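You operate a simulated robot arm through the tools that you are given. There is no shell and no other tool. Be economical: measure what you need, move in short steps, check, and stop when the job is done.

The job below is to be done with a simulated robot arm. You get a single attempt, and the scene is never put back.

JOB
Grease a patch of the rubber seat ring, then press it flush.
Fine: use the red brush and the silicone tin, stand the brush back in its pot, and draw the grey slide out again. The ram presses with up to 250 N: keep to the lever and the slide's grip. A coat counts when it lies all over at full strength: go over it till it gets no stronger.

The check looks at the end state, three seconds after you hand in, the way a careful person would. Anything else that was tipped, shoved, dropped, spilled or broken makes it a failure.

ROBOT AND FRAMES
A 7-joint arm with a two-finger parallel gripper, fixed in place. Base frame: the origin is at the foot of the arm, x ahead of it, y to its left, z up. Units: m, rad, N and s.
Its first joint turns from -2.897 to 2.897 rad. Payload 4.4 kg.
The TCP is the grasp point between the finger pads, 0.023 m short of the fingertips. In the tool frame z runs along the fingers and y along their closing line. Largest opening 0.094 m; finger width 0.038, thickness 0.01; the body of the gripper, 0.054 by 0.096 m, starts 0.039 m behind the TCP.
Orientation is that of the tool frame in the base frame, as [roll, pitch, yaw] about the fixed x, y, z axes, in that order (R = Rz(yaw) Ry(pitch) Rx(roll)). With the fingers straight down and closing along the base's y, the tool's x points along the base's -x, its y along +y and its z along -z.

CONTROLS
- The arm moves only by the tool apply_moves. Its argument "motion" is a list of rows, each a list of 7 numbers: the turn, a rotation vector about the tool's x, y, z in units of 6 degrees (1.0 is 6 degrees), then the shift along the tool's x, y, z in units of 30 mm (1.0 is 30 mm), then the gripper command, from -1 (shut) to 1 (fully open), values between in proportion. In form: [[ax, ay, az, x, y, z, claw], ...]. A call has 1 to 10 rows; each row shifts and turns the commanded pose from where the row before left it, along the tool's axes as they then stand. A call with a number of a shift or a turn outside -1 to 1 is refused whole. Rows are played at 5 a second. More than 0.05 m and 0.15 rad between two rows, or a gripper value outside its range, and nothing of the call is played. A pose out of reach is approached as far as the arm can. The call stops where the force on the tool passes 90 N (or 10 N more than at its start, if that is more) or the arm is blocked; 0.2 s more then pass. The fingers move at their own pace (about 0.072 m/s each) and stop on an object; they squeeze with about 34 N. The grip force told is the motor's: it shows also when the fingers shut on nothing. Time passes only in rows, and 0.2 s behind the last, so rows that do not move let the fingers close. It gives the time, the measured TCP pose, the force on the tool (base axes), the opening and the grip force at its end, in the units of the frame above (readings bear some noise), with the torque about the TCP (base axes, N m) and any sound that the robot's microphone picked up.
- Cameras (640 x 400 px; columns grow to the right, rows downward): "scene" is fixed at [0.3996, -0.4992, 1.7526]; the picture's right is [0.33, -0.94, 0.00], its down [-0.74, -0.26, -0.63] and it looks along [0.59, 0.21, -0.78] (base axes); focal length 256 px, centre (320, 200). "wrist" rides on the gripper at [0.086, 0.016, -0.074] in the tool frame; the picture's right is [-0.18, 0.98, 0.00], its down [-0.58, -0.11, -0.81] and it looks along [-0.79, -0.15, 0.59] (tool axes); focal length 243 px, centre (320, 200). There is no depth. A picture from a camera that has moved, and an enlarged one, comes with that camera's place and axes in the base frame and with its lens.
- grab_frame(camera): a new picture of that camera. The clock stands still meanwhile.
- enlarge(camera, box): a new picture of the part [left, top, right, bottom] of that camera's present view, enlarged. The clock stands still meanwhile.
- hand_in(): hands the job in; it is judged then, once.

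Work in short steps. Places have to be worked out from the pictures, the camera data and where the tool is seen: move nearer, look again, correct. Check each grasp and each placing, and mend what went wrong. You have 120 turns and 76 pictures in all, those below and enlarged ones among them. Open the gripper and draw the arm clear of the work before you hand the job in, unless the task says otherwise; then end with one line.

The tools are called after "Emit:" as name(argument=value, ...) on one line, values as JSON. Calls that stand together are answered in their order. apply_moves: Moves the arm, as the interface text tells. Its arguments: {"type":"object","properties":{"motion":{"type":"array"}},"required":["motion"]} The other tools are called the same way: grab_frame (camera) takes a picture; enlarge (camera, box) takes an enlarged picture of a part of a camera's view; hand_in () hands the job in.

At the start:

```text
time_s: 0.0
position: [0.719, 0.1979, 1.3789]
tool_rot: [-3.14, 0.0, 3.141]
wrist_force: [0.6, 0.2, 0.6]
torque: [0.0, 0.02, -0.03]
width: 0.0938
gripper_force: 0.0
```

scene: 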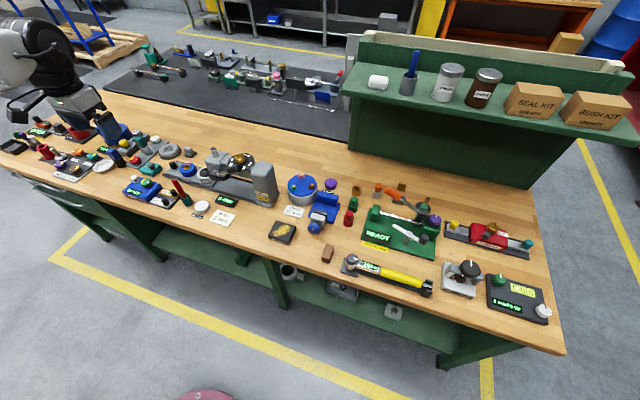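
wrist: 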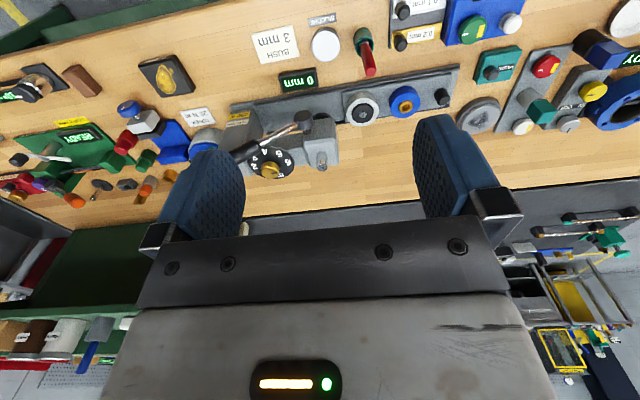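

The bench holds many devices; I need to find the red brush, silicone tin, press with lever and grey slide. I enlarge parts of the scene view.

Emit:
enlarge(camera="scene", box=[0, 100, 160, 200])

Emit:
enlarge(camera="scene", box=[120, 130, 280, 230])

Emit:
enlarge(camera="scene", box=[260, 160, 450, 280])

Emit:
enlarge(camera="scene", box=[340, 40, 640, 230])

```text
4.00 times, centred on (80, 150) of scene
camera zoom: at [0.3996, -0.4992, 1.7526], right [0.33, -0.94, 0.0], down [-0.74, -0.26, -0.63], along [0.59, 0.21, -0.78], focal length 1024 px, centre (1280, 400)
```

zoom: 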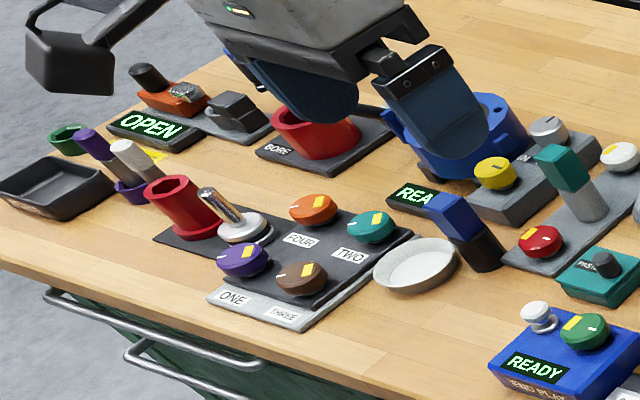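

```text
4.00 times, centred on (200, 180) of scene
camera zoom: at [0.3996, -0.4992, 1.7526], right [0.33, -0.94, 0.0], down [-0.74, -0.26, -0.63], along [0.59, 0.21, -0.78], focal length 1024 px, centre (800, 280)
```

zoom: 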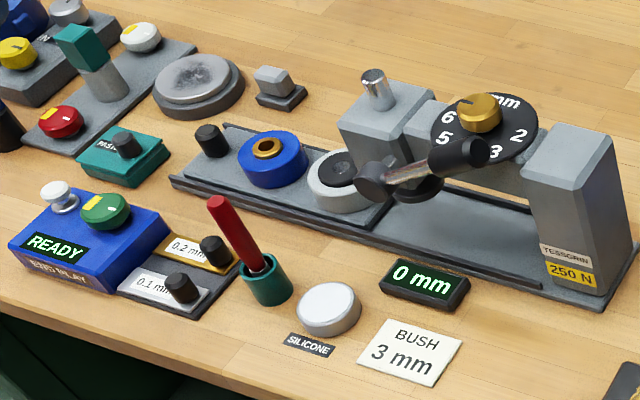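

```text
3.33 times, centred on (355, 220) of scene
camera zoom: at [0.3996, -0.4992, 1.7526], right [0.33, -0.94, 0.0], down [-0.74, -0.26, -0.63], along [0.59, 0.21, -0.78], focal length 853 px, centre (203, 133)
```

zoom: 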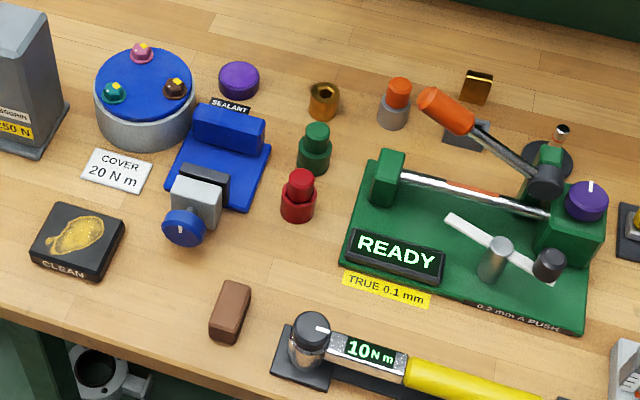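

```text
2.11 times, centred on (490, 135) of scene
camera zoom: at [0.3996, -0.4992, 1.7526], right [0.33, -0.94, 0.0], down [-0.74, -0.26, -0.63], along [0.59, 0.21, -0.78], focal length 539 px, centre (-38, 337)
```

zoom: 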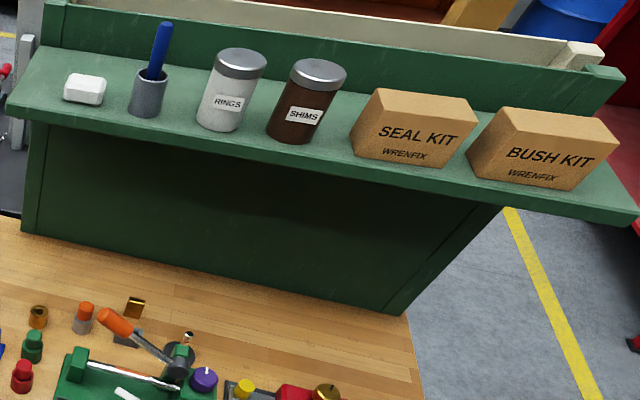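

Triangulating from both views puts the tin near (0.85, 0.19, 0.89) and the slide knob near (0.99, 0.43, 0.93). I look closer with the wrist camera.

Emit:
enlarge(camera="wrist", box=[200, 10, 480, 185])

Emit:
enlarge(camera="scene", box=[160, 145, 240, 195])

Emit:
enlarge(camera="scene", box=[170, 175, 250, 225])

```text
2.29 times, centred on (340, 98) of wrist
camera zoom: at [0.6346, 0.2126, 1.4527], right [0.18, 0.98, 0.0], down [0.58, -0.11, 0.81], along [0.79, -0.15, -0.59], focal length 555 px, centre (274, 434)
```

zoom: 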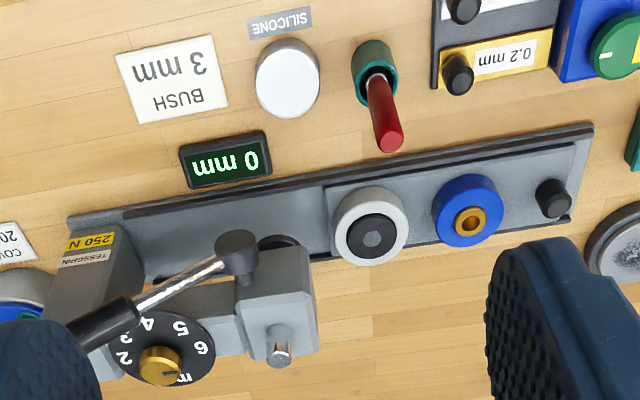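

```text
8.00 times, centred on (200, 170) of scene
camera zoom: at [0.3996, -0.4992, 1.7526], right [0.33, -0.94, 0.0], down [-0.74, -0.26, -0.63], along [0.59, 0.21, -0.78], focal length 2048 px, centre (1280, 440)
```

zoom: 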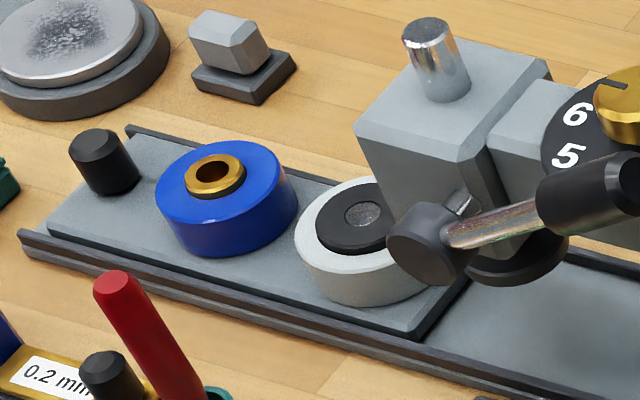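

```text
8.00 times, centred on (210, 200) of scene
camera zoom: at [0.3996, -0.4992, 1.7526], right [0.33, -0.94, 0.0], down [-0.74, -0.26, -0.63], along [0.59, 0.21, -0.78], focal length 2048 px, centre (1200, 200)
```

zoom: 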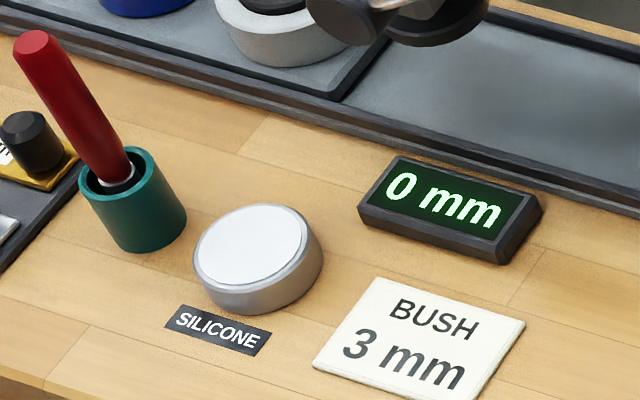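

The brush leans in its pot, the tin is open, and the grey cup holds a black ring proud of it. I lower and back off to see the press and tools closer.

Emit:
apply_moves(motion=[[0, 0, 0, 0.6, 0.3, 1, 1], [0, 0, 0, 0.6, 0.3, 1, 1], [0, 0, 0, 0.6, 0.3, 1, 1], [0, 0, 0, 0.6, 0.3, 1, 1], [0, 0, 0, 0.6, 0.3, 1, 1]])

Emit:
grab_frame(camera="wrist")

```text
time_s: 1.2
position: [0.6304, 0.243, 1.2289]
tool_rot: [-3.14, 0.0, 3.141]
wrist_force: [0.5, -0.4, 0.6]
torque: [-0.02, 0.0, 0.04]
width: 0.0942
gripper_force: 0.0
```

```text
66 pictures are left
camera wrist: at [0.5446, 0.2573, 1.3036], right [0.18, 0.98, 0.0], down [0.58, -0.11, 0.81], along [0.79, -0.15, -0.59], focal length 243 px, centre (320, 200)
```

wrist: 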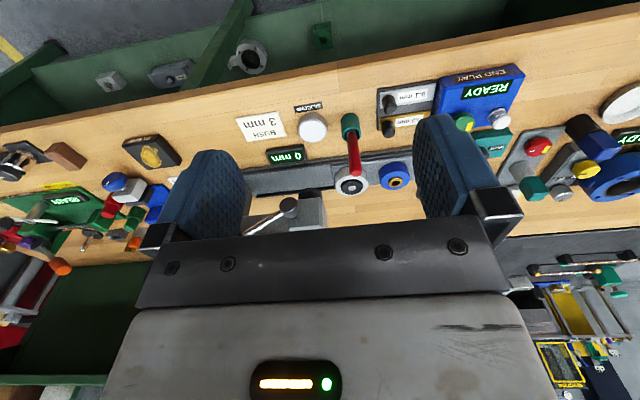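

Objects of interest sit between the fingers; I enlarge that region for measuring.

Emit:
enlarge(camera="wrist", box=[230, 80, 430, 205])

```text
3.20 times, centred on (330, 142) of wrist
camera zoom: at [0.5446, 0.2573, 1.3036], right [0.18, 0.98, 0.0], down [0.58, -0.11, 0.81], along [0.79, -0.15, -0.59], focal length 776 px, centre (288, 384)
```

zoom: 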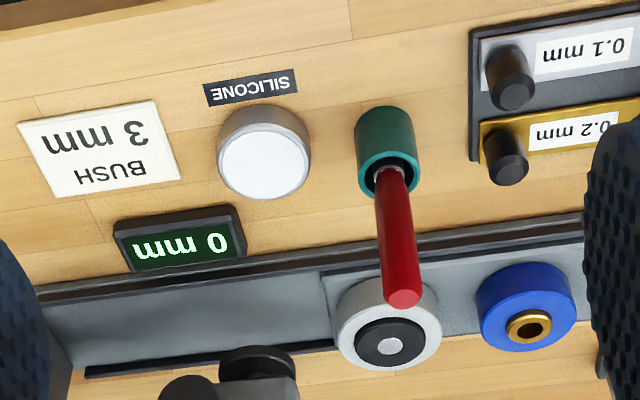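

The brush handle stands nearly upright at about (0.857, 0.261), z 0.915–1.025; the ring is near (0.99, 0.246, 0.947). I move above the brush and check.

Emit:
apply_moves(motion=[[0, 0, 0, -0.944, 0.075, 0.4, 1], [0, 0, 0, -0.944, 0.075, 0.4, 1], [0, 0, 0, -0.944, 0.075, 0.5, 1], [0, 0, 0, -0.944, 0.075, 0.5, 1], [0, 0, 0, -0.944, 0.075, 0.6, 1], [0, 0, 0, -0.944, 0.075, 0.6, 1], [0, 0, 0, -0.944, 0.075, 0.6, 1], [0, 0, 0, -0.944, 0.075, 0.6, 1]])

Emit:
grab_frame(camera="wrist")

Emit:
enlarge(camera="scene", box=[140, 130, 260, 205])

```text
time_s: 3.0
position: [0.8581, 0.2596, 1.1037]
tool_rot: [3.141, 0.002, -3.14]
wrist_force: [-0.2, -0.3, 1.0]
torque: [0.0, 0.01, -0.01]
width: 0.0938
gripper_force: 0.1
```

```text
64 pictures are left
camera wrist: at [0.7713, 0.2757, 1.1788], right [0.18, 0.98, 0.0], down [0.58, -0.11, 0.81], along [0.79, -0.15, -0.59], focal length 243 px, centre (320, 200)
```

wrist: 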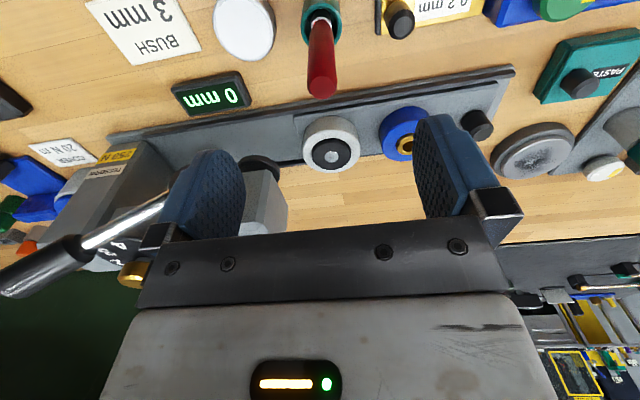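

```text
5.33 times, centred on (200, 168) of scene
camera zoom: at [0.3996, -0.4992, 1.7526], right [0.33, -0.94, 0.0], down [-0.74, -0.26, -0.63], along [0.59, 0.21, -0.78], focal length 1365 px, centre (960, 373)
```

zoom: 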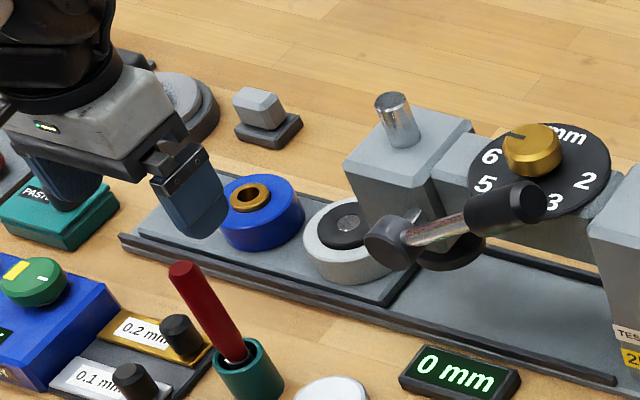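

The new view confirms the brush axis at about (0.852, 0.260). I descend around it to z≈0.985 and close.

Emit:
apply_moves(motion=[[0, 0, 0, 0.2, 0, 0.8, 1], [0, 0, 0, 0, 0, 0.8, 1], [0, 0, 0, 0, 0, 0.8, 1], [0, 0, 0, 0, 0, 0.8, 1], [0, 0, 0, 0, 0, 0.76, 1]])

Emit:
enlarge(camera="scene", box=[140, 130, 260, 205])

```text
time_s: 4.2
position: [0.8519, 0.26, 0.9849]
tool_rot: [3.141, 0.006, 3.14]
wrist_force: [-0.2, -0.5, 14.5]
torque: [0.04, -0.09, -0.01]
width: 0.0941
gripper_force: 0.1
```

```text
5.33 times, centred on (200, 168) of scene
camera zoom: at [0.3996, -0.4992, 1.7526], right [0.33, -0.94, 0.0], down [-0.74, -0.26, -0.63], along [0.59, 0.21, -0.78], focal length 1365 px, centre (960, 373)
```

zoom: 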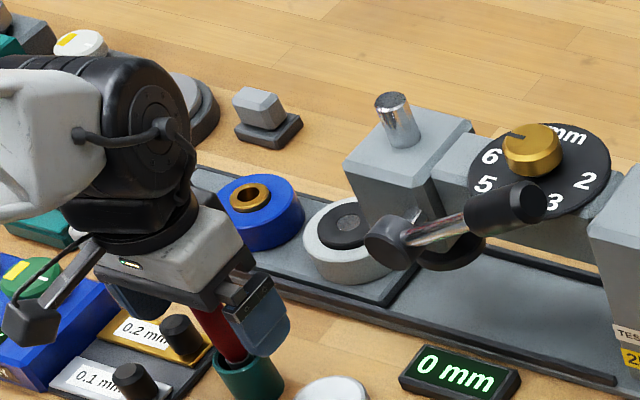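

A 14 N upward force means the palm touches the handle's top; I back up 6 mm, then close.

Emit:
apply_moves(motion=[[0, 0, 0, 0, 0, -0.2, 1], [0, 0, 0, 0, 0, 0, -1], [0, 0, 0, 0, 0, 0, -1], [0, 0, 0, 0, 0, 0, -1], [0, 0, 0, 0, 0, 0, -1]])

Emit:
grab_frame(camera="wrist")

```text
time_s: 5.4
position: [0.8511, 0.2593, 0.9897]
tool_rot: [-3.141, 0.001, -3.141]
wrist_force: [-0.2, 0.9, 0.5]
torque: [0.03, 0.02, -0.01]
width: 0.0198
gripper_force: 33.8
```

```text
61 pictures are left
camera wrist: at [0.7654, 0.2753, 1.0638], right [0.18, 0.98, 0.0], down [0.58, -0.11, 0.81], along [0.79, -0.15, -0.59], focal length 243 px, centre (320, 200)
```

wrist: 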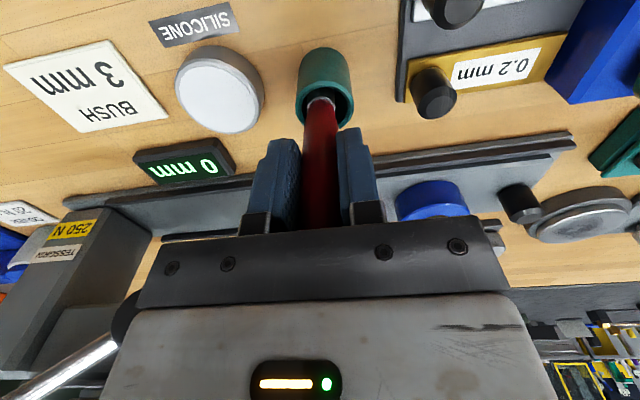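

The handle is gripped (20 mm); pot pose is (0.851, 0.259, 0.990). I lift straight up 110 mm and look at the tip.

Emit:
apply_moves(motion=[[0, 0, 0, 0, 0, -0.6, -1], [0, 0, 0, 0, 0, -0.8, -1], [0, 0, 0, 0, 0, -0.8, -1], [0, 0, 0, 0, 0, -0.8, -1], [0, 0, 0, 0, 0, -0.67, -1]])

Emit:
grab_frame(camera="wrist")

Emit:
enlarge(camera="scene", box=[140, 130, 260, 205])

```text
time_s: 6.6
position: [0.852, 0.2608, 1.0998]
tool_rot: [3.14, 0.001, 3.14]
wrist_force: [0.0, -0.3, -0.7]
torque: [-0.02, -0.01, 0.0]
width: 0.0196
gripper_force: 33.8
```

```text
60 pictures are left
camera wrist: at [0.7655, 0.2759, 1.174], right [0.18, 0.98, 0.0], down [0.58, -0.11, 0.81], along [0.79, -0.15, -0.59], focal length 243 px, centre (320, 200)
```

wrist: 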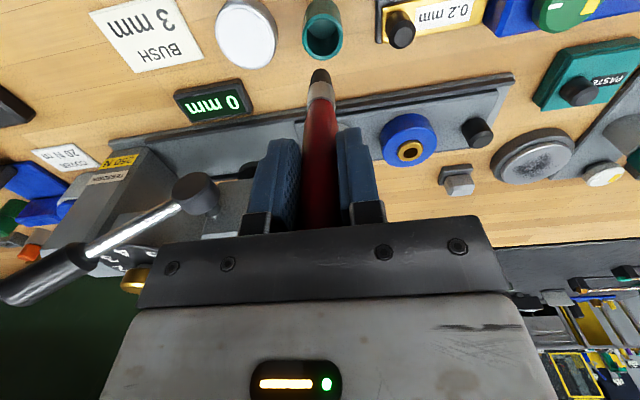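

```text
5.33 times, centred on (200, 168) of scene
camera zoom: at [0.3996, -0.4992, 1.7526], right [0.33, -0.94, 0.0], down [-0.74, -0.26, -0.63], along [0.59, 0.21, -0.78], focal length 1365 px, centre (960, 373)
```

zoom: 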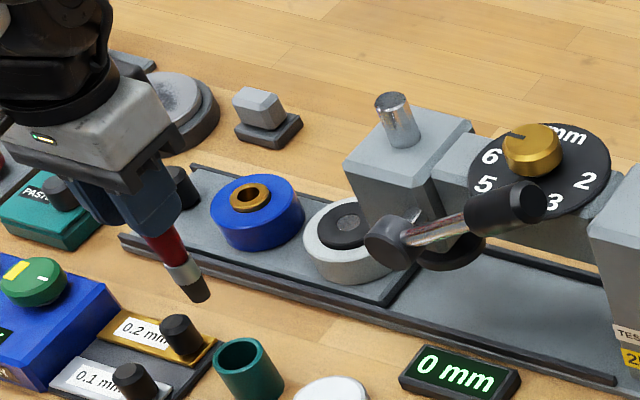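

Tip sits ~107 mm below the TCP. The tin centre is at about (0.850, 0.184), top ~0.89, so I move over it at TCP z≈1.03 and look.

Emit:
apply_moves(motion=[[0, 0, 0, 0, -0.87, 0, -1], [0, 0, 0, 0, -0.87, 0, -1], [0, 0, 0, 0, -0.85, 0.4, -1], [0, 0, 0, 0, 0, 0.8, -1], [0, 0, 0, 0, 0, 0.8, -1], [0, 0, 0, 0, 0, 0.5, -1]])

Emit:
enlarge(camera="wrist", box=[240, 0, 400, 100])

Emit:
enlarge(camera="scene", box=[170, 165, 250, 215])

```text
time_s: 8.0
position: [0.8521, 0.1819, 1.0241]
tool_rot: [-3.141, -0.002, 3.14]
wrist_force: [-0.3, -0.4, -0.5]
torque: [0.02, 0.0, -0.02]
width: 0.0199
gripper_force: 34.2
```

```text
4.00 times, centred on (320, 50) of wrist
camera zoom: at [0.7659, 0.1977, 1.0988], right [0.18, 0.98, 0.0], down [0.58, -0.11, 0.81], along [0.79, -0.15, -0.59], focal length 970 px, centre (320, 800)
```

zoom: 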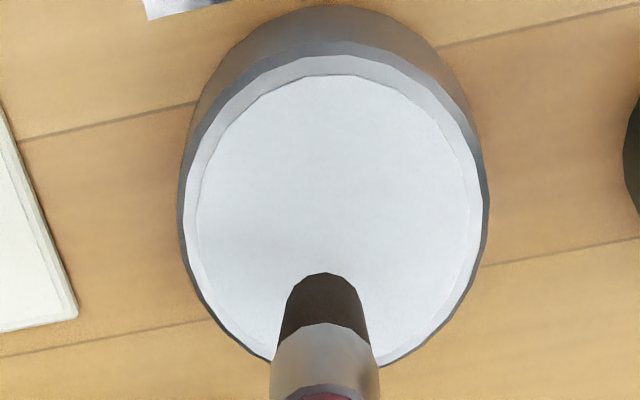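

```text
8.00 times, centred on (210, 190) of scene
camera zoom: at [0.3996, -0.4992, 1.7526], right [0.33, -0.94, 0.0], down [-0.74, -0.26, -0.63], along [0.59, 0.21, -0.78], focal length 2048 px, centre (1200, 280)
```

zoom: 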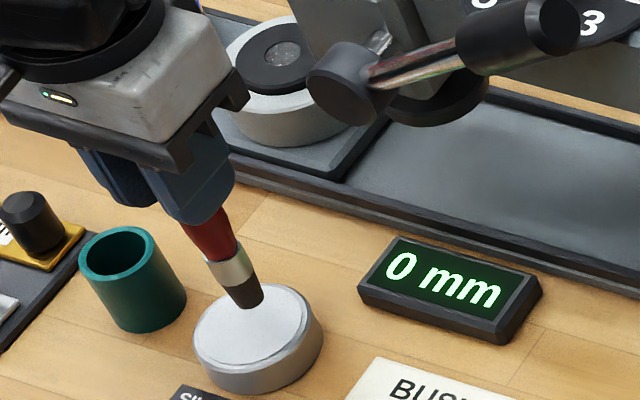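

The tip is right over the tin. I descend slowly to touch the grease.

Emit:
apply_moves(motion=[[0, 0, 0, 0, 0, 0.35, -1], [0, 0, 0, 0, 0, 0.25, -1], [0, 0, 0, 0, 0, 0.15, -1]])

Emit:
enlarge(camera="wrist", box=[240, 0, 400, 100])

```text
time_s: 8.8
position: [0.8522, 0.1819, 1.0059]
tool_rot: [3.141, 0.008, -3.141]
wrist_force: [1.6, 3.2, 36.4]
torque: [0.55, -0.22, 0.0]
width: 0.0201
gripper_force: 34.1
```

```text
4.00 times, centred on (320, 50) of wrist
camera zoom: at [0.766, 0.1977, 1.08], right [0.18, 0.98, 0.0], down [0.58, -0.11, 0.81], along [0.8, -0.15, -0.59], focal length 970 px, centre (320, 800)
```

zoom: 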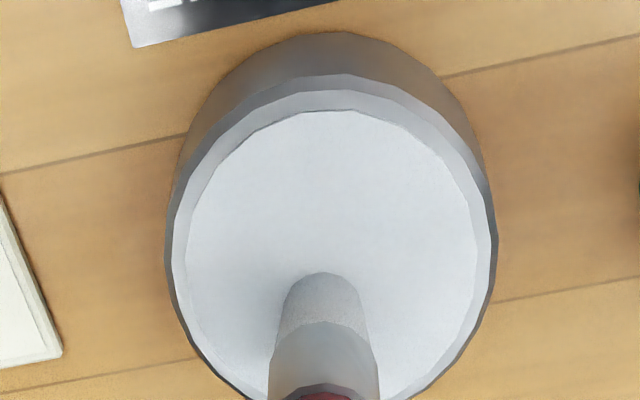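

Contact gave 36 N and the tip is loaded. I lift, then travel to over the ring with clearance from the ram head and look closely.

Emit:
apply_moves(motion=[[0, 0, 0, 0, 0, -0.6, -1], [0, 0, 0, 0, 0, -1, -1], [0, 0, 0, 0, 0, -1, -1], [0, 0, 0, 0, 0.9, -1, -1], [0, 0, 0, 0, 0.9, -0.4, -1], [0, 0, 0, -0.9, 0.5, 0, -1], [0, 0, 0, -0.9, 0, 0, -1], [0, 0, 0, -0.9, 0, 0, -1], [0, 0, 0, -0.9, 0, 0, -1], [0, 0, 0, -0.9, 0, 0, -1]])

Emit:
enlarge(camera="wrist", box=[200, 0, 440, 150])

Emit:
enlarge(camera="scene", box=[160, 135, 240, 185])

```text
time_s: 11.0
position: [0.9871, 0.252, 1.1226]
tool_rot: [3.141, 0.001, -3.141]
wrist_force: [-0.2, 0.1, -0.6]
torque: [-0.04, -0.02, -0.01]
width: 0.0197
gripper_force: 34.0
```

```text
2.67 times, centred on (320, 75) of wrist
camera zoom: at [0.901, 0.2672, 1.1971], right [0.18, 0.98, 0.0], down [0.58, -0.11, 0.81], along [0.79, -0.15, -0.59], focal length 647 px, centre (320, 533)
```

zoom: 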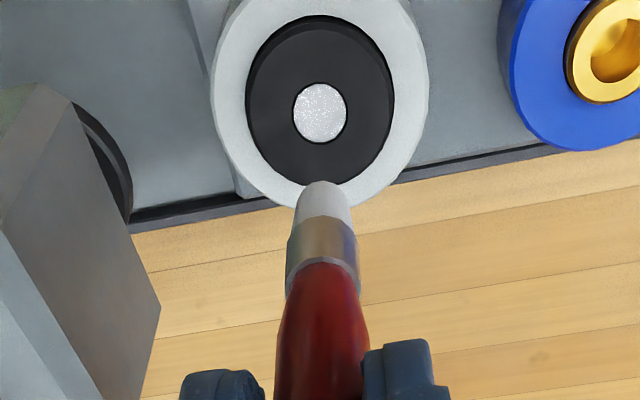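

```text
8.00 times, centred on (200, 160) of scene
camera zoom: at [0.3996, -0.4992, 1.7526], right [0.33, -0.94, 0.0], down [-0.74, -0.26, -0.63], along [0.59, 0.21, -0.78], focal length 2048 px, centre (1280, 520)
```

zoom: 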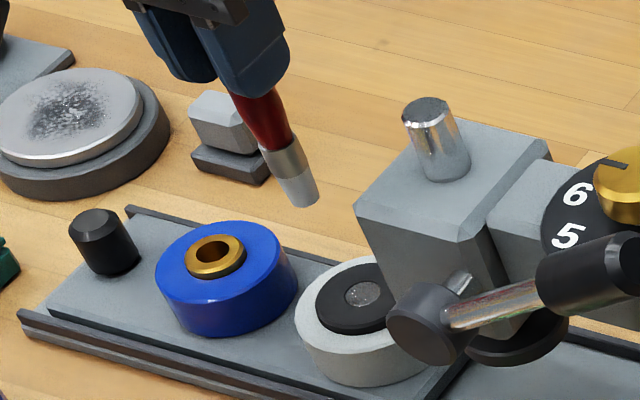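

The mottled disc in the ring's middle is the patch to coat, at about (0.993, 0.249), top near 0.947. I move above it and lower to near contact.

Emit:
apply_moves(motion=[[0, 0, 0, -0.18, -0.08, 0.6, -1], [0, 0, 0, 0, 0, 0.6, -1], [0, 0, 0, 0, 0, 0.4, -1]])

Emit:
enlarge(camera="wrist", box=[240, 0, 400, 100])

Emit:
enlarge(camera="scene", box=[180, 140, 240, 178])

```text
time_s: 11.8
position: [0.992, 0.2487, 1.0748]
tool_rot: [3.139, 0.0, -3.142]
wrist_force: [-0.3, -0.1, 0.5]
torque: [0.0, 0.02, 0.0]
width: 0.0199
gripper_force: 34.1
```

```text
4.00 times, centred on (320, 50) of wrist
camera zoom: at [0.9059, 0.2646, 1.1491], right [0.18, 0.98, 0.0], down [0.58, -0.11, 0.81], along [0.79, -0.15, -0.59], focal length 970 px, centre (320, 800)
```

zoom: 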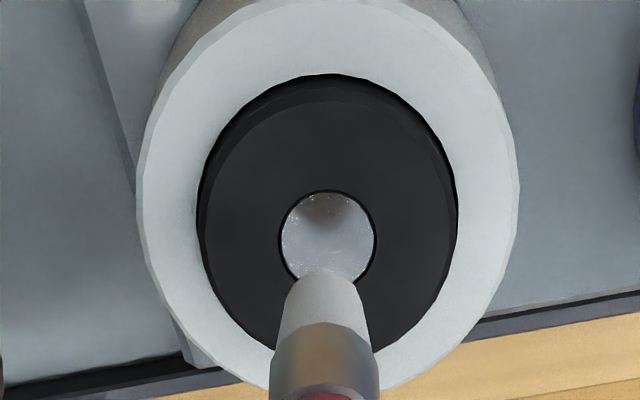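

```text
10.53 times, centred on (210, 159) of scene
camera zoom: at [0.3996, -0.4992, 1.7526], right [0.33, -0.94, 0.0], down [-0.74, -0.26, -0.63], along [0.59, 0.21, -0.78], focal length 2694 px, centre (1478, 632)
```

zoom: 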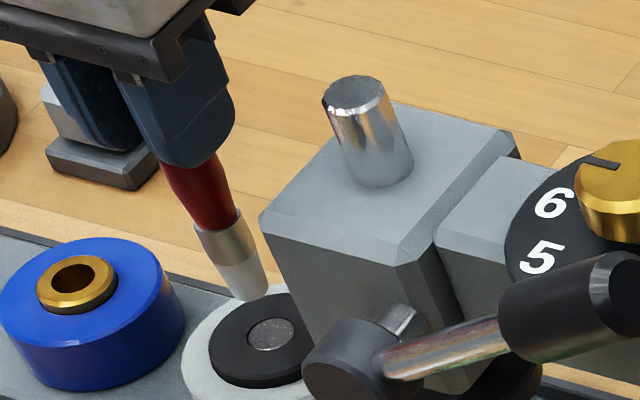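

The tip is nearly over the disc. I lower in small steps until light contact.

Emit:
apply_moves(motion=[[0, 0, 0, -0.04, 0.02, 0.2, -1], [0, 0, 0, 0, 0, 0.15, -1], [0, 0, 0, 0, 0, 0.1, -1]])

Emit:
enlarge(camera="wrist", box=[240, 0, 400, 100])

```text
time_s: 12.6
position: [0.9927, 0.2492, 1.0605]
tool_rot: [3.141, 0.001, 3.14]
wrist_force: [-0.2, 0.6, 0.0]
torque: [-0.04, -0.02, 0.01]
width: 0.0197
gripper_force: 34.2
```

```text
4.00 times, centred on (320, 50) of wrist
camera zoom: at [0.9069, 0.2647, 1.1351], right [0.18, 0.98, 0.0], down [0.58, -0.11, 0.81], along [0.79, -0.15, -0.59], focal length 970 px, centre (320, 800)
```

zoom: 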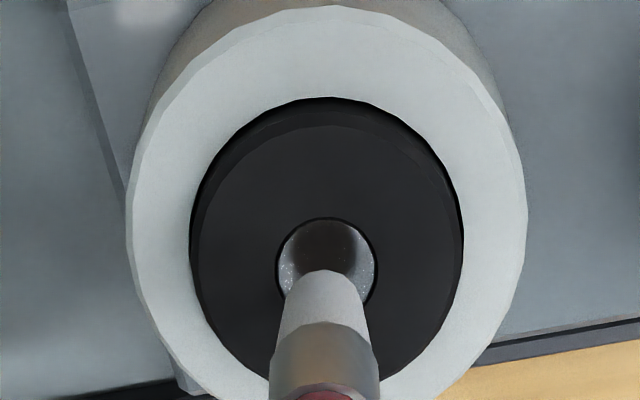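

No contact yet; the shiny disc shows the brush's shadow. I continue down in 2 mm steps.

Emit:
apply_moves(motion=[[0, 0, 0, 0, 0, 0.07, -1], [0, 0, 0, 0, 0, 0.07, -1]])

```text
time_s: 13.2
position: [0.9922, 0.2502, 1.0579]
tool_rot: [-3.141, 0.0, 3.142]
wrist_force: [0.5, -0.6, -0.6]
torque: [-0.02, -0.01, 0.0]
width: 0.0196
gripper_force: 33.9
```

No contact force yet; two more small steps.

Emit:
apply_moves(motion=[[0, 0, 0, 0, 0, 0.07, -1], [0, 0, 0, 0, 0, 0.07, -1]])

Emit:
enlarge(camera="wrist", box=[240, 0, 400, 100])

```text
time_s: 13.8
position: [0.9921, 0.2487, 1.0516]
tool_rot: [-3.141, -0.001, 3.141]
wrist_force: [-0.5, 0.1, -0.7]
torque: [0.0, 0.02, 0.03]
width: 0.0195
gripper_force: 33.9
```

```text
4.00 times, centred on (320, 50) of wrist
camera zoom: at [0.9068, 0.2647, 1.1266], right [0.18, 0.98, 0.0], down [0.58, -0.11, 0.81], along [0.79, -0.15, -0.59], focal length 970 px, centre (320, 800)
```

zoom: 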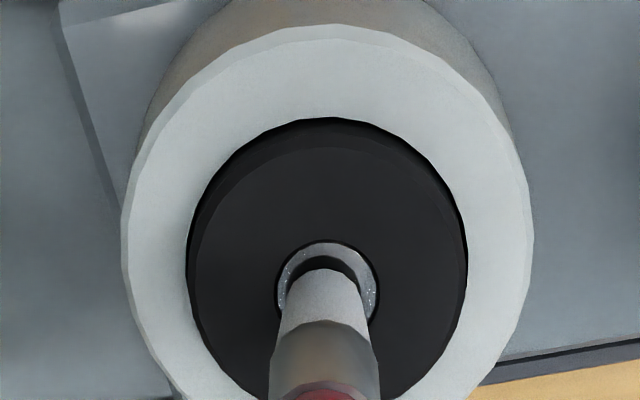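

Very near now; one more 2 mm step, then another if no force.

Emit:
apply_moves(motion=[[0, 0, 0, 0, 0, 0.05, -1], [0, 0, 0, 0, 0, 0.0, -1]])

```text
time_s: 14.4
position: [0.9945, 0.248, 1.0507]
tool_rot: [3.14, 0.001, -3.141]
wrist_force: [-0.2, -0.4, -0.6]
torque: [-0.03, 0.03, 0.02]
width: 0.0198
gripper_force: 33.6
```

Emit:
apply_moves(motion=[[0, 0, 0, 0, 0, 0.05, -1], [0, 0, 0, 0, 0, 0.05, -1]])

Emit:
enlarge(camera="wrist", box=[240, 0, 400, 100])

Emit:
enlarge(camera="scene", box=[180, 145, 230, 177])

```text
time_s: 15.0
position: [0.9925, 0.2494, 1.05]
tool_rot: [-3.141, 0.001, 3.141]
wrist_force: [-2.2, -2.9, 16.2]
torque: [-0.35, 0.18, 0.0]
width: 0.0196
gripper_force: 34.0
```

```text
4.00 times, centred on (320, 50) of wrist
camera zoom: at [0.9066, 0.2647, 1.1242], right [0.18, 0.98, 0.0], down [0.58, -0.11, 0.81], along [0.79, -0.15, -0.59], focal length 970 px, centre (320, 800)
```

zoom: 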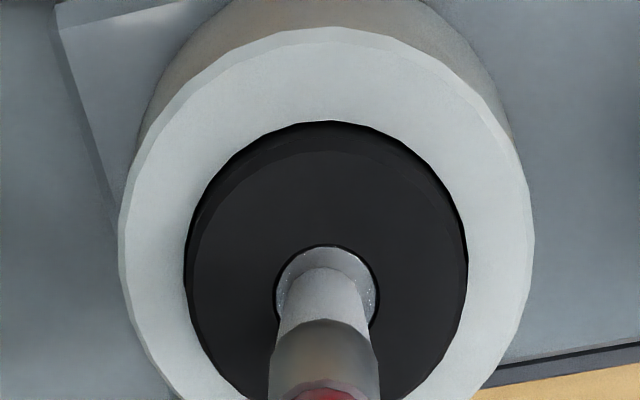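

```text
12.50 times, centred on (205, 161) of scene
camera zoom: at [0.3996, -0.4992, 1.7526], right [0.33, -0.94, 0.0], down [-0.74, -0.26, -0.63], along [0.59, 0.21, -0.78], focal length 3200 px, centre (1758, 688)
```

zoom: 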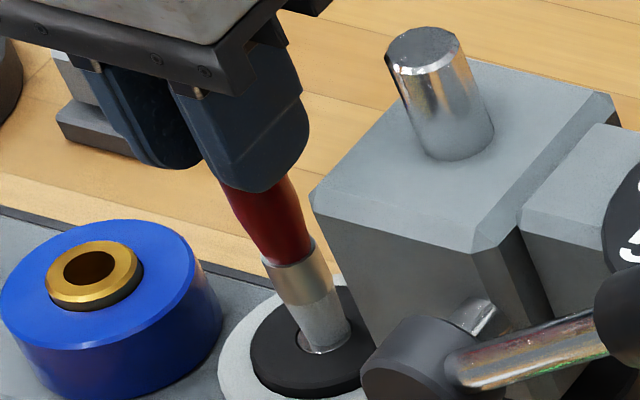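

Contact at 16 N. I ease slightly and make a small spiral of ±4 mm over the disc.

Emit:
apply_moves(motion=[[0, 0, 0, -0.14, 0, -0.02, -1], [0, 0, 0, 0.04, 0.1, 0, -1], [0, 0, 0, 0.1, 0.04, 0, -1], [0, 0, 0, 0.1, -0.04, 0, -1], [0, 0, 0, 0.04, -0.1, 0, -1], [0, 0, 0, -0.04, -0.1, 0, -1], [0, 0, 0, -0.1, -0.04, 0, -1], [0, 0, 0, -0.1, 0.04, 0, -1], [0, 0, 0, -0.04, 0.1, 0, -1], [0, 0, 0, 0.14, 0, 0, -1]])

Emit:
apply_moves(motion=[[0, 0, 0, 0, 0, -0.5, -1], [0, 0, 0, 0, 0, -0.8, -1], [0, 0, 0, 0, 0, -0.8, -1]])

Emit:
enlarge(camera="wrist", box=[200, 0, 440, 150])

Emit:
enlarge(camera="scene", box=[180, 145, 230, 177])

```text
time_s: 17.2
position: [0.9917, 0.2495, 1.0485]
tool_rot: [-3.141, 0.001, -3.141]
wrist_force: [2.4, 2.0, 4.1]
torque: [0.34, -0.3, 0.02]
width: 0.0196
gripper_force: 34.2
```

```text
time_s: 18.0
position: [0.9938, 0.2502, 1.1112]
tool_rot: [3.141, -0.001, 3.14]
wrist_force: [0.2, -0.5, -0.1]
torque: [0.02, -0.02, -0.02]
width: 0.0198
gripper_force: 33.6
```

```text
2.67 times, centred on (320, 75) of wrist
camera zoom: at [0.9075, 0.2652, 1.1854], right [0.18, 0.98, 0.0], down [0.58, -0.11, 0.81], along [0.79, -0.15, -0.59], focal length 647 px, centre (320, 533)
```

zoom: 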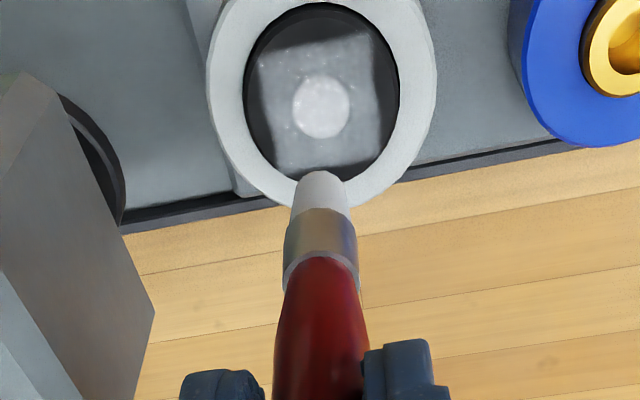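

```text
12.50 times, centred on (205, 161) of scene
camera zoom: at [0.3996, -0.4992, 1.7526], right [0.33, -0.94, 0.0], down [-0.74, -0.26, -0.63], along [0.59, 0.21, -0.78], focal length 3200 px, centre (1758, 688)
```

zoom: 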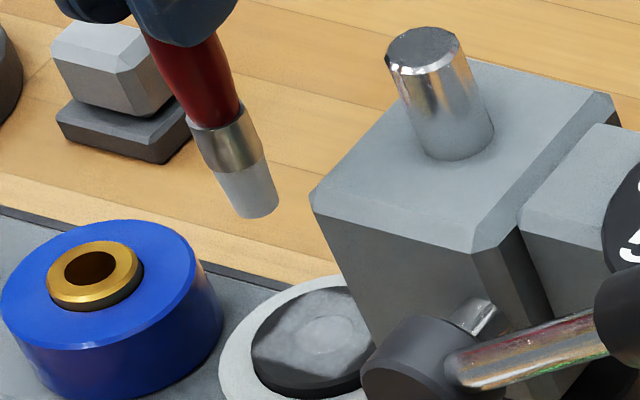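

A square coat patch, about 37 mm, now shows faintly over the ring. I zoom in to judge its evenness.

Emit:
enlarge(camera="wrist", box=[270, 0, 370, 62])

```text
6.40 times, centred on (320, 31) of wrist
camera zoom: at [0.9075, 0.2652, 1.1854], right [0.18, 0.98, 0.0], down [0.58, -0.11, 0.81], along [0.79, -0.15, -0.59], focal length 1553 px, centre (320, 1282)
```

zoom: 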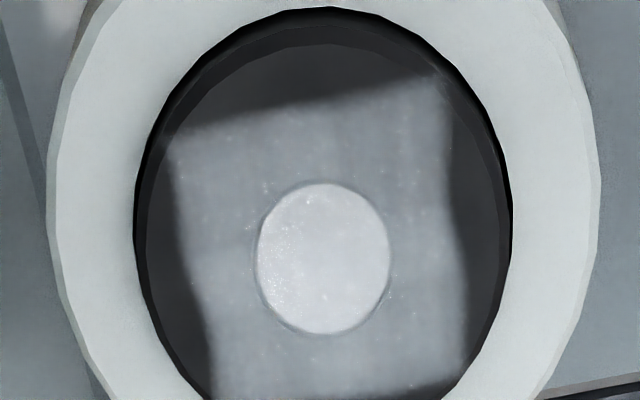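

The coat is even but half strength. I do a full raster of ±12 mm over the square with the remaining grease.

Emit:
apply_moves(motion=[[0, 0, 0, 0.4, -0.4, 0.9, -1], [0, 0, 0, 0, 0, 0.9, -1], [0, 0, 0, 0, 0, 0.32, -1], [0, 0, 0, 0, 0.4, 0, -1], [0, 0, 0, 0, 0.4, 0, -1], [0, 0, 0, -0.267, 0, 0, -1], [0, 0, 0, 0, -0.4, 0, -1], [0, 0, 0, 0, -0.4, 0, -1]])

Emit:
apply_moves(motion=[[0, 0, 0, -0.267, 0, 0, -1], [0, 0, 0, 0, 0.4, 0, -1], [0, 0, 0, 0, 0.4, 0, -1], [0, 0, 0, -0.267, 0, 0, -1], [0, 0, 0, 0, -0.4, 0, -1], [0, 0, 0, 0, -0.4, 0, -1], [0, 0, 0, 0.4, 0.4, 0, -1], [0, 0, 0, 0, 0, -0.5, -1], [0, 0, 0, 0, 0, -0.8, -1], [0, 0, 0, 0, 0, -0.8, -1]])

Emit:
enlarge(camera="wrist", box=[270, 0, 370, 62])

```text
time_s: 19.8
position: [0.9887, 0.2386, 1.0484]
tool_rot: [-3.141, 0.0, -3.141]
wrist_force: [0.8, 4.6, 9.4]
torque: [0.46, -0.2, 0.02]
width: 0.02
gripper_force: 33.6
```

```text
time_s: 22.0
position: [0.9917, 0.249, 1.1103]
tool_rot: [-3.141, -0.002, -3.14]
wrist_force: [-0.9, -0.2, -0.3]
torque: [0.03, -0.01, 0.03]
width: 0.0198
gripper_force: 33.5
```

```text
6.40 times, centred on (320, 31) of wrist
camera zoom: at [0.9066, 0.2646, 1.1846], right [0.18, 0.98, 0.0], down [0.58, -0.11, 0.81], along [0.79, -0.15, -0.59], focal length 1553 px, centre (320, 1282)
```

zoom: 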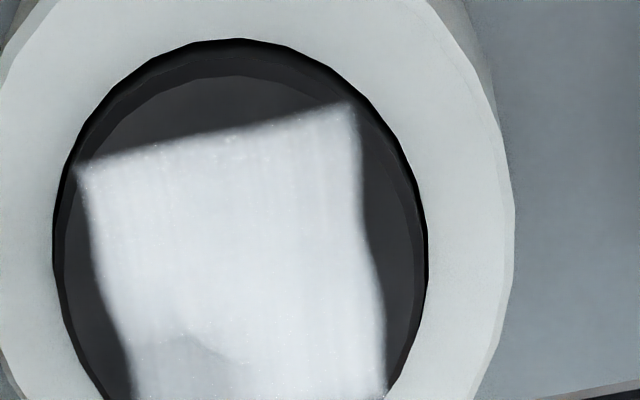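

The coat is much stronger, but the cup appears shifted about -11 mm in y. I check whether the slide moved with it.

Emit:
enlarge(camera="scene", box=[150, 135, 246, 195])

Emit:
grab_frame(camera="wrist")

```text
6.67 times, centred on (198, 165) of scene
camera zoom: at [0.3996, -0.4992, 1.7526], right [0.33, -0.94, 0.0], down [-0.74, -0.26, -0.63], along [0.59, 0.21, -0.78], focal length 1706 px, centre (1133, 433)
```

zoom: 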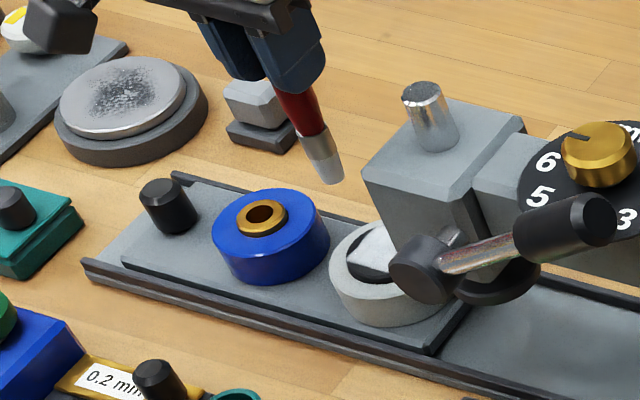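

```text
42 pictures are left
camera wrist: at [0.9066, 0.2646, 1.1846], right [0.18, 0.98, 0.0], down [0.58, -0.11, 0.81], along [0.79, -0.15, -0.59], focal length 243 px, centre (320, 200)
```

wrist: 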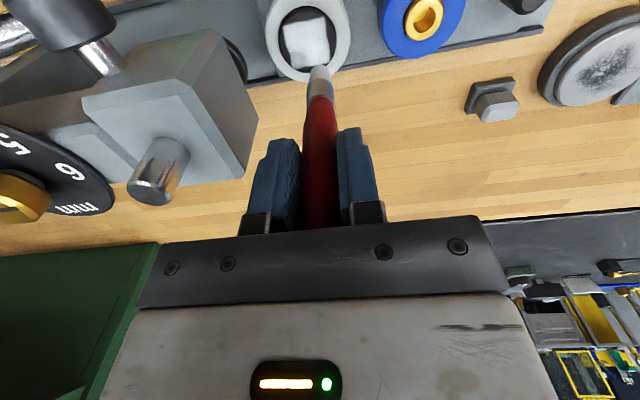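

The whole slide shifted in with y-strokes; so I'll stroke along x. First I reload at the tin.

Emit:
apply_moves(motion=[[0, 0, 0, 0.93, 0, 0, -1], [0, 0, 0, 0.93, 0, 0, -1], [0, 0, 0, 0.93, 0, 0, -1], [0, 0, 0, 0.93, 0, 0, -1], [0, 0, 0, 0.93, -0.5, 0, -1], [0, 0, 0, 0, -0.85, 0, -1], [0, 0, 0, 0, -0.85, 0.4, -1], [0, 0, 0, 0, 0, 0.9, -1], [0, 0, 0, 0, 0, 0.9, -1], [0, 0, 0, 0, 0, 0.8, -1]])

Emit:
apply_moves(motion=[[0, 0, 0, 0, 0, 0.25, -1], [0, 0, 0, 0, 0, 0.15, -1], [0, 0, 0, 0, 0, 0.05, -1]])

```text
time_s: 24.2
position: [0.8539, 0.1833, 1.0203]
tool_rot: [-3.141, 0.0, -3.141]
wrist_force: [-0.2, -0.1, 0.6]
torque: [0.01, -0.01, -0.03]
width: 0.0195
gripper_force: 34.5
```

```text
time_s: 25.0
position: [0.8532, 0.1827, 1.0076]
tool_rot: [-3.141, 0.002, -3.141]
wrist_force: [-0.2, -0.1, -0.5]
torque: [0.01, 0.02, 0.02]
width: 0.02
gripper_force: 33.7
```

No contact yet (the brush may have slipped up slightly); I step down 2 mm at a time.

Emit:
apply_moves(motion=[[0, 0, 0, 0, 0, 0.07, -1], [0, 0, 0, 0, 0, 0.05, -1]])

```text
time_s: 25.6
position: [0.8534, 0.1833, 1.0051]
tool_rot: [3.142, 0.003, -3.141]
wrist_force: [-5.4, -2.3, 23.3]
torque: [-0.21, 0.3, 0.0]
width: 0.02
gripper_force: 33.8
```

Contact at 23 N: loaded. I lift and return above the ring at (0.992, 0.237).

Emit:
apply_moves(motion=[[0, 0, 0, 0, 0, -0.6, -1], [0, 0, 0, 0, 0, -1, -1], [0, 0, 0, 0, 0, -1, -1], [0, 0, 0, 0, 0.9, -0.95, -1], [0, 0, 0, 0, 0.9, 0, -1], [0, 0, 0, -0.92, 0, 0, -1], [0, 0, 0, -0.92, 0, 0, -1], [0, 0, 0, -0.92, 0, 0, -1], [0, 0, 0, -0.92, 0, 0, -1], [0, 0, 0, -0.92, 0, 0, -1]])

Emit:
enlarge(camera="wrist", box=[230, 0, 390, 100])

```text
time_s: 27.8
position: [0.9915, 0.2374, 1.11]
tool_rot: [3.141, 0.002, -3.141]
wrist_force: [0.2, -0.3, 0.4]
torque: [-0.01, -0.03, 0.01]
width: 0.0195
gripper_force: 33.8
```

```text
4.00 times, centred on (310, 50) of wrist
camera zoom: at [0.9051, 0.253, 1.1846], right [0.18, 0.98, 0.0], down [0.58, -0.11, 0.81], along [0.79, -0.15, -0.59], focal length 970 px, centre (360, 800)
```

zoom: 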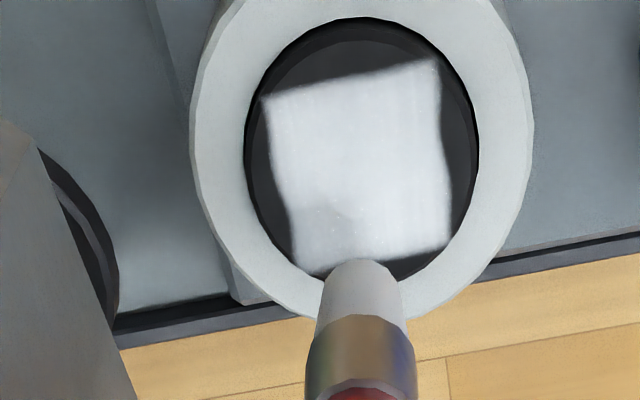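

I'm over the patch centre. I touch down and drag +y 13 mm to draw the slide back, then check.

Emit:
apply_moves(motion=[[0, 0, 0, 0, 0, 0.9, -1], [0, 0, 0, 0, 0, 0.8, -1], [0, 0, 0, 0, 0, 0.36, -1], [0, 0, 0, 0, 0.22, 0, -1], [0, 0, 0, 0, 0.22, 0, -1]])

Emit:
enlarge(camera="wrist", box=[230, 0, 390, 100])

```text
time_s: 29.0
position: [0.9913, 0.2502, 1.0485]
tool_rot: [-3.141, 0.0, 3.141]
wrist_force: [-0.5, 0.8, -0.1]
torque: [0.03, -0.05, 0.03]
width: 0.0195
gripper_force: 34.1
```

```text
4.00 times, centred on (310, 50) of wrist
camera zoom: at [0.9052, 0.2654, 1.1226], right [0.18, 0.98, 0.0], down [0.58, -0.11, 0.81], along [0.79, -0.15, -0.59], focal length 970 px, centre (360, 800)
```

zoom: 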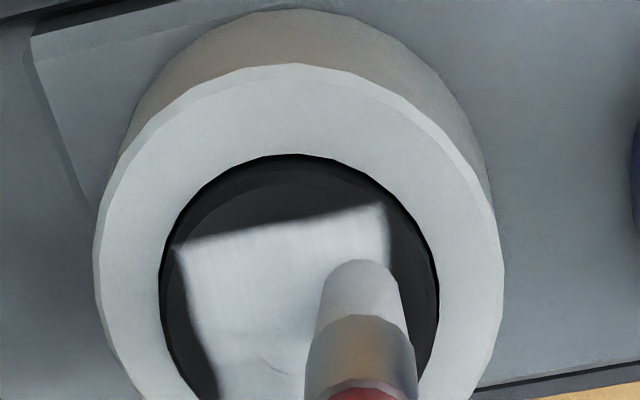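

There was no contact. I go back over centre and lower 2 mm further before the drag.

Emit:
apply_moves(motion=[[0, 0, 0, 0, -0.22, -0.1, -1], [0, 0, 0, 0, -0.22, 0, -1], [0, 0, 0, 0, 0, 0.12, -1], [0, 0, 0, 0, 0, 0.04, -1]])

```text
time_s: 30.0
position: [0.9904, 0.238, 1.0478]
tool_rot: [3.141, 0.002, -3.141]
wrist_force: [-3.3, 0.7, 9.8]
torque: [0.09, 0.3, 0.02]
width: 0.0201
gripper_force: 34.2
```

Contact at 9.8 N. I press 0.3 mm more and drag +y 13 mm.

Emit:
apply_moves(motion=[[0, 0, 0, 0, 0.1, 0.01, -1], [0, 0, 0, 0, 0.12, 0, -1], [0, 0, 0, 0, 0.12, 0, -1], [0, 0, 0, 0, 0.1, 0, -1]])

Emit:
enlarge(camera="wrist", box=[230, 0, 390, 100])

```text
time_s: 31.0
position: [0.992, 0.2514, 1.0471]
tool_rot: [3.14, 0.002, 3.141]
wrist_force: [0.3, -2.6, 21.4]
torque: [-0.38, -0.25, -0.04]
width: 0.0197
gripper_force: 33.7
```

```text
4.00 times, centred on (310, 50) of wrist
camera zoom: at [0.9055, 0.2655, 1.1218], right [0.18, 0.98, 0.0], down [0.58, -0.11, 0.81], along [0.79, -0.15, -0.59], focal length 970 px, centre (360, 800)
```

zoom: 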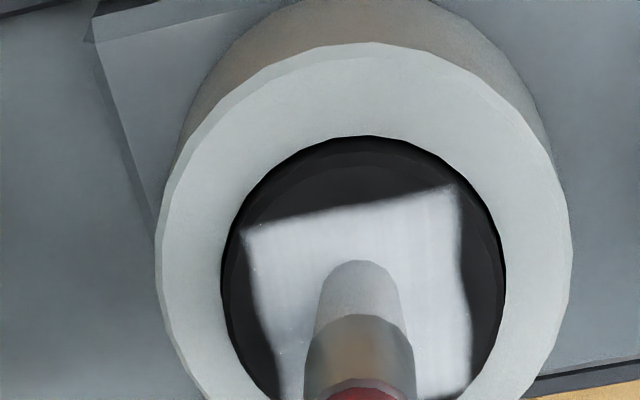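

The slide followed and the patch is centred under the tip. Now x-lanes across it, lifting between lanes.

Emit:
apply_moves(motion=[[0, 0, 0, 0.37, 0, -0.02, -1], [0, 0, 0, -0.4, 0, 0, -1], [0, 0, 0, -0.37, 0, 0, -1], [0, 0, 0, 0, -0.25, -0.15, -1], [0, 0, 0, 0, 0, 0.15, -1], [0, 0, 0, 0.4, 0, 0, -1], [0, 0, 0, 0.37, 0, 0, -1], [0, 0, 0, 0, -0.2, -0.15, -1], [0, 0, 0, 0, 0, 0.15, -1], [0, 0, 0, -0.4, 0, 0, -1]])

Emit:
apply_moves(motion=[[0, 0, 0, -0.37, 0, 0, -1], [0, 0, 0, 0, 0.6, -0.15, -1], [0, 0, 0, 0, 0, 0.15, -1], [0, 0, 0, 0.4, 0, 0, -1], [0, 0, 0, 0.37, 0, 0, -1], [0, 0, 0, 0, 0.2, -0.15, -1], [0, 0, 0, 0, 0, 0.15, -1], [0, 0, 0, -0.4, 0, 0, -1], [0, 0, 0, -0.37, 0, 0, -1], [0, 0, 0, 0.4, -0.35, -0.6, -1]])

Emit:
apply_moves(motion=[[0, 0, 0, 0, 0, -0.8, -1], [0, 0, 0, 0, 0, -0.8, -1]])

Emit:
enlarge(camera="wrist", box=[230, 0, 390, 100])

```text
time_s: 33.2
position: [0.9923, 0.2362, 1.0471]
tool_rot: [3.141, 0.0, 3.141]
wrist_force: [-0.2, -0.3, -1.3]
torque: [-0.01, -0.01, 0.04]
width: 0.02
gripper_force: 34.4
```

```text
time_s: 35.4
position: [0.9908, 0.2504, 1.0644]
tool_rot: [3.141, 0.0, 3.142]
wrist_force: [-0.3, -0.1, -1.4]
torque: [-0.01, 0.0, 0.02]
width: 0.0197
gripper_force: 33.6
```

```text
time_s: 36.0
position: [0.99, 0.2504, 1.1122]
tool_rot: [3.141, -0.003, 3.141]
wrist_force: [-0.2, -0.8, -0.3]
torque: [-0.01, 0.03, 0.04]
width: 0.0197
gripper_force: 33.8
```

```text
4.00 times, centred on (310, 50) of wrist
camera zoom: at [0.9048, 0.2656, 1.1872], right [0.18, 0.98, 0.0], down [0.58, -0.11, 0.81], along [0.79, -0.15, -0.59], focal length 970 px, centre (360, 800)
```

zoom: 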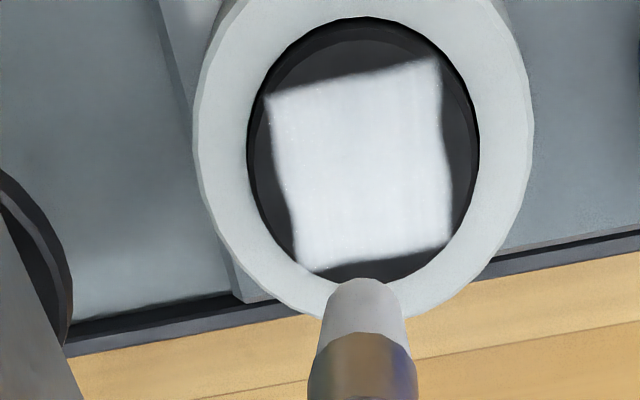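

The patch now looks uniform. For certainty I reload and go over once more with sure contact to see whether it gets any stronger.

Emit:
apply_moves(motion=[[0, 0, 0, 0.91, 0, 0, -1], [0, 0, 0, 0.91, 0, 0, -1], [0, 0, 0, 0.91, 0, 0, -1], [0, 0, 0, 0.91, 0, 0, -1], [0, 0, 0, 0.91, -0.5, 0, -1], [0, 0, 0, 0, -0.87, 0, -1], [0, 0, 0, 0, -0.87, 0.5, -1], [0, 0, 0, 0, 0, 1, -1], [0, 0, 0, 0, 0, 1, -1], [0, 0, 0, 0, 0, 0.9, -1]])

Emit:
apply_moves(motion=[[0, 0, 0, 0, 0, 0.15, -1], [0, 0, 0, 0, 0, 0.08, -1]])

```text
time_s: 38.2
position: [0.8546, 0.1823, 1.0116]
tool_rot: [3.141, -0.001, -3.141]
wrist_force: [-0.8, -0.3, 0.8]
torque: [0.02, 0.0, 0.0]
width: 0.0198
gripper_force: 33.7
```

```text
time_s: 38.8
position: [0.8551, 0.1818, 1.0042]
tool_rot: [3.141, 0.0, 3.141]
wrist_force: [0.1, -0.3, -0.7]
torque: [0.01, 0.01, 0.01]
width: 0.02
gripper_force: 33.8
```

Emit:
apply_moves(motion=[[0, 0, 0, 0, 0, 0.06, -1], [0, 0, 0, 0, 0, 0.0, -1]])

```text
time_s: 39.4
position: [0.855, 0.1833, 1.0037]
tool_rot: [-3.14, 0.001, -3.141]
wrist_force: [-0.9, -1.1, 11.1]
torque: [-0.1, -0.03, 0.01]
width: 0.0197
gripper_force: 34.1
```

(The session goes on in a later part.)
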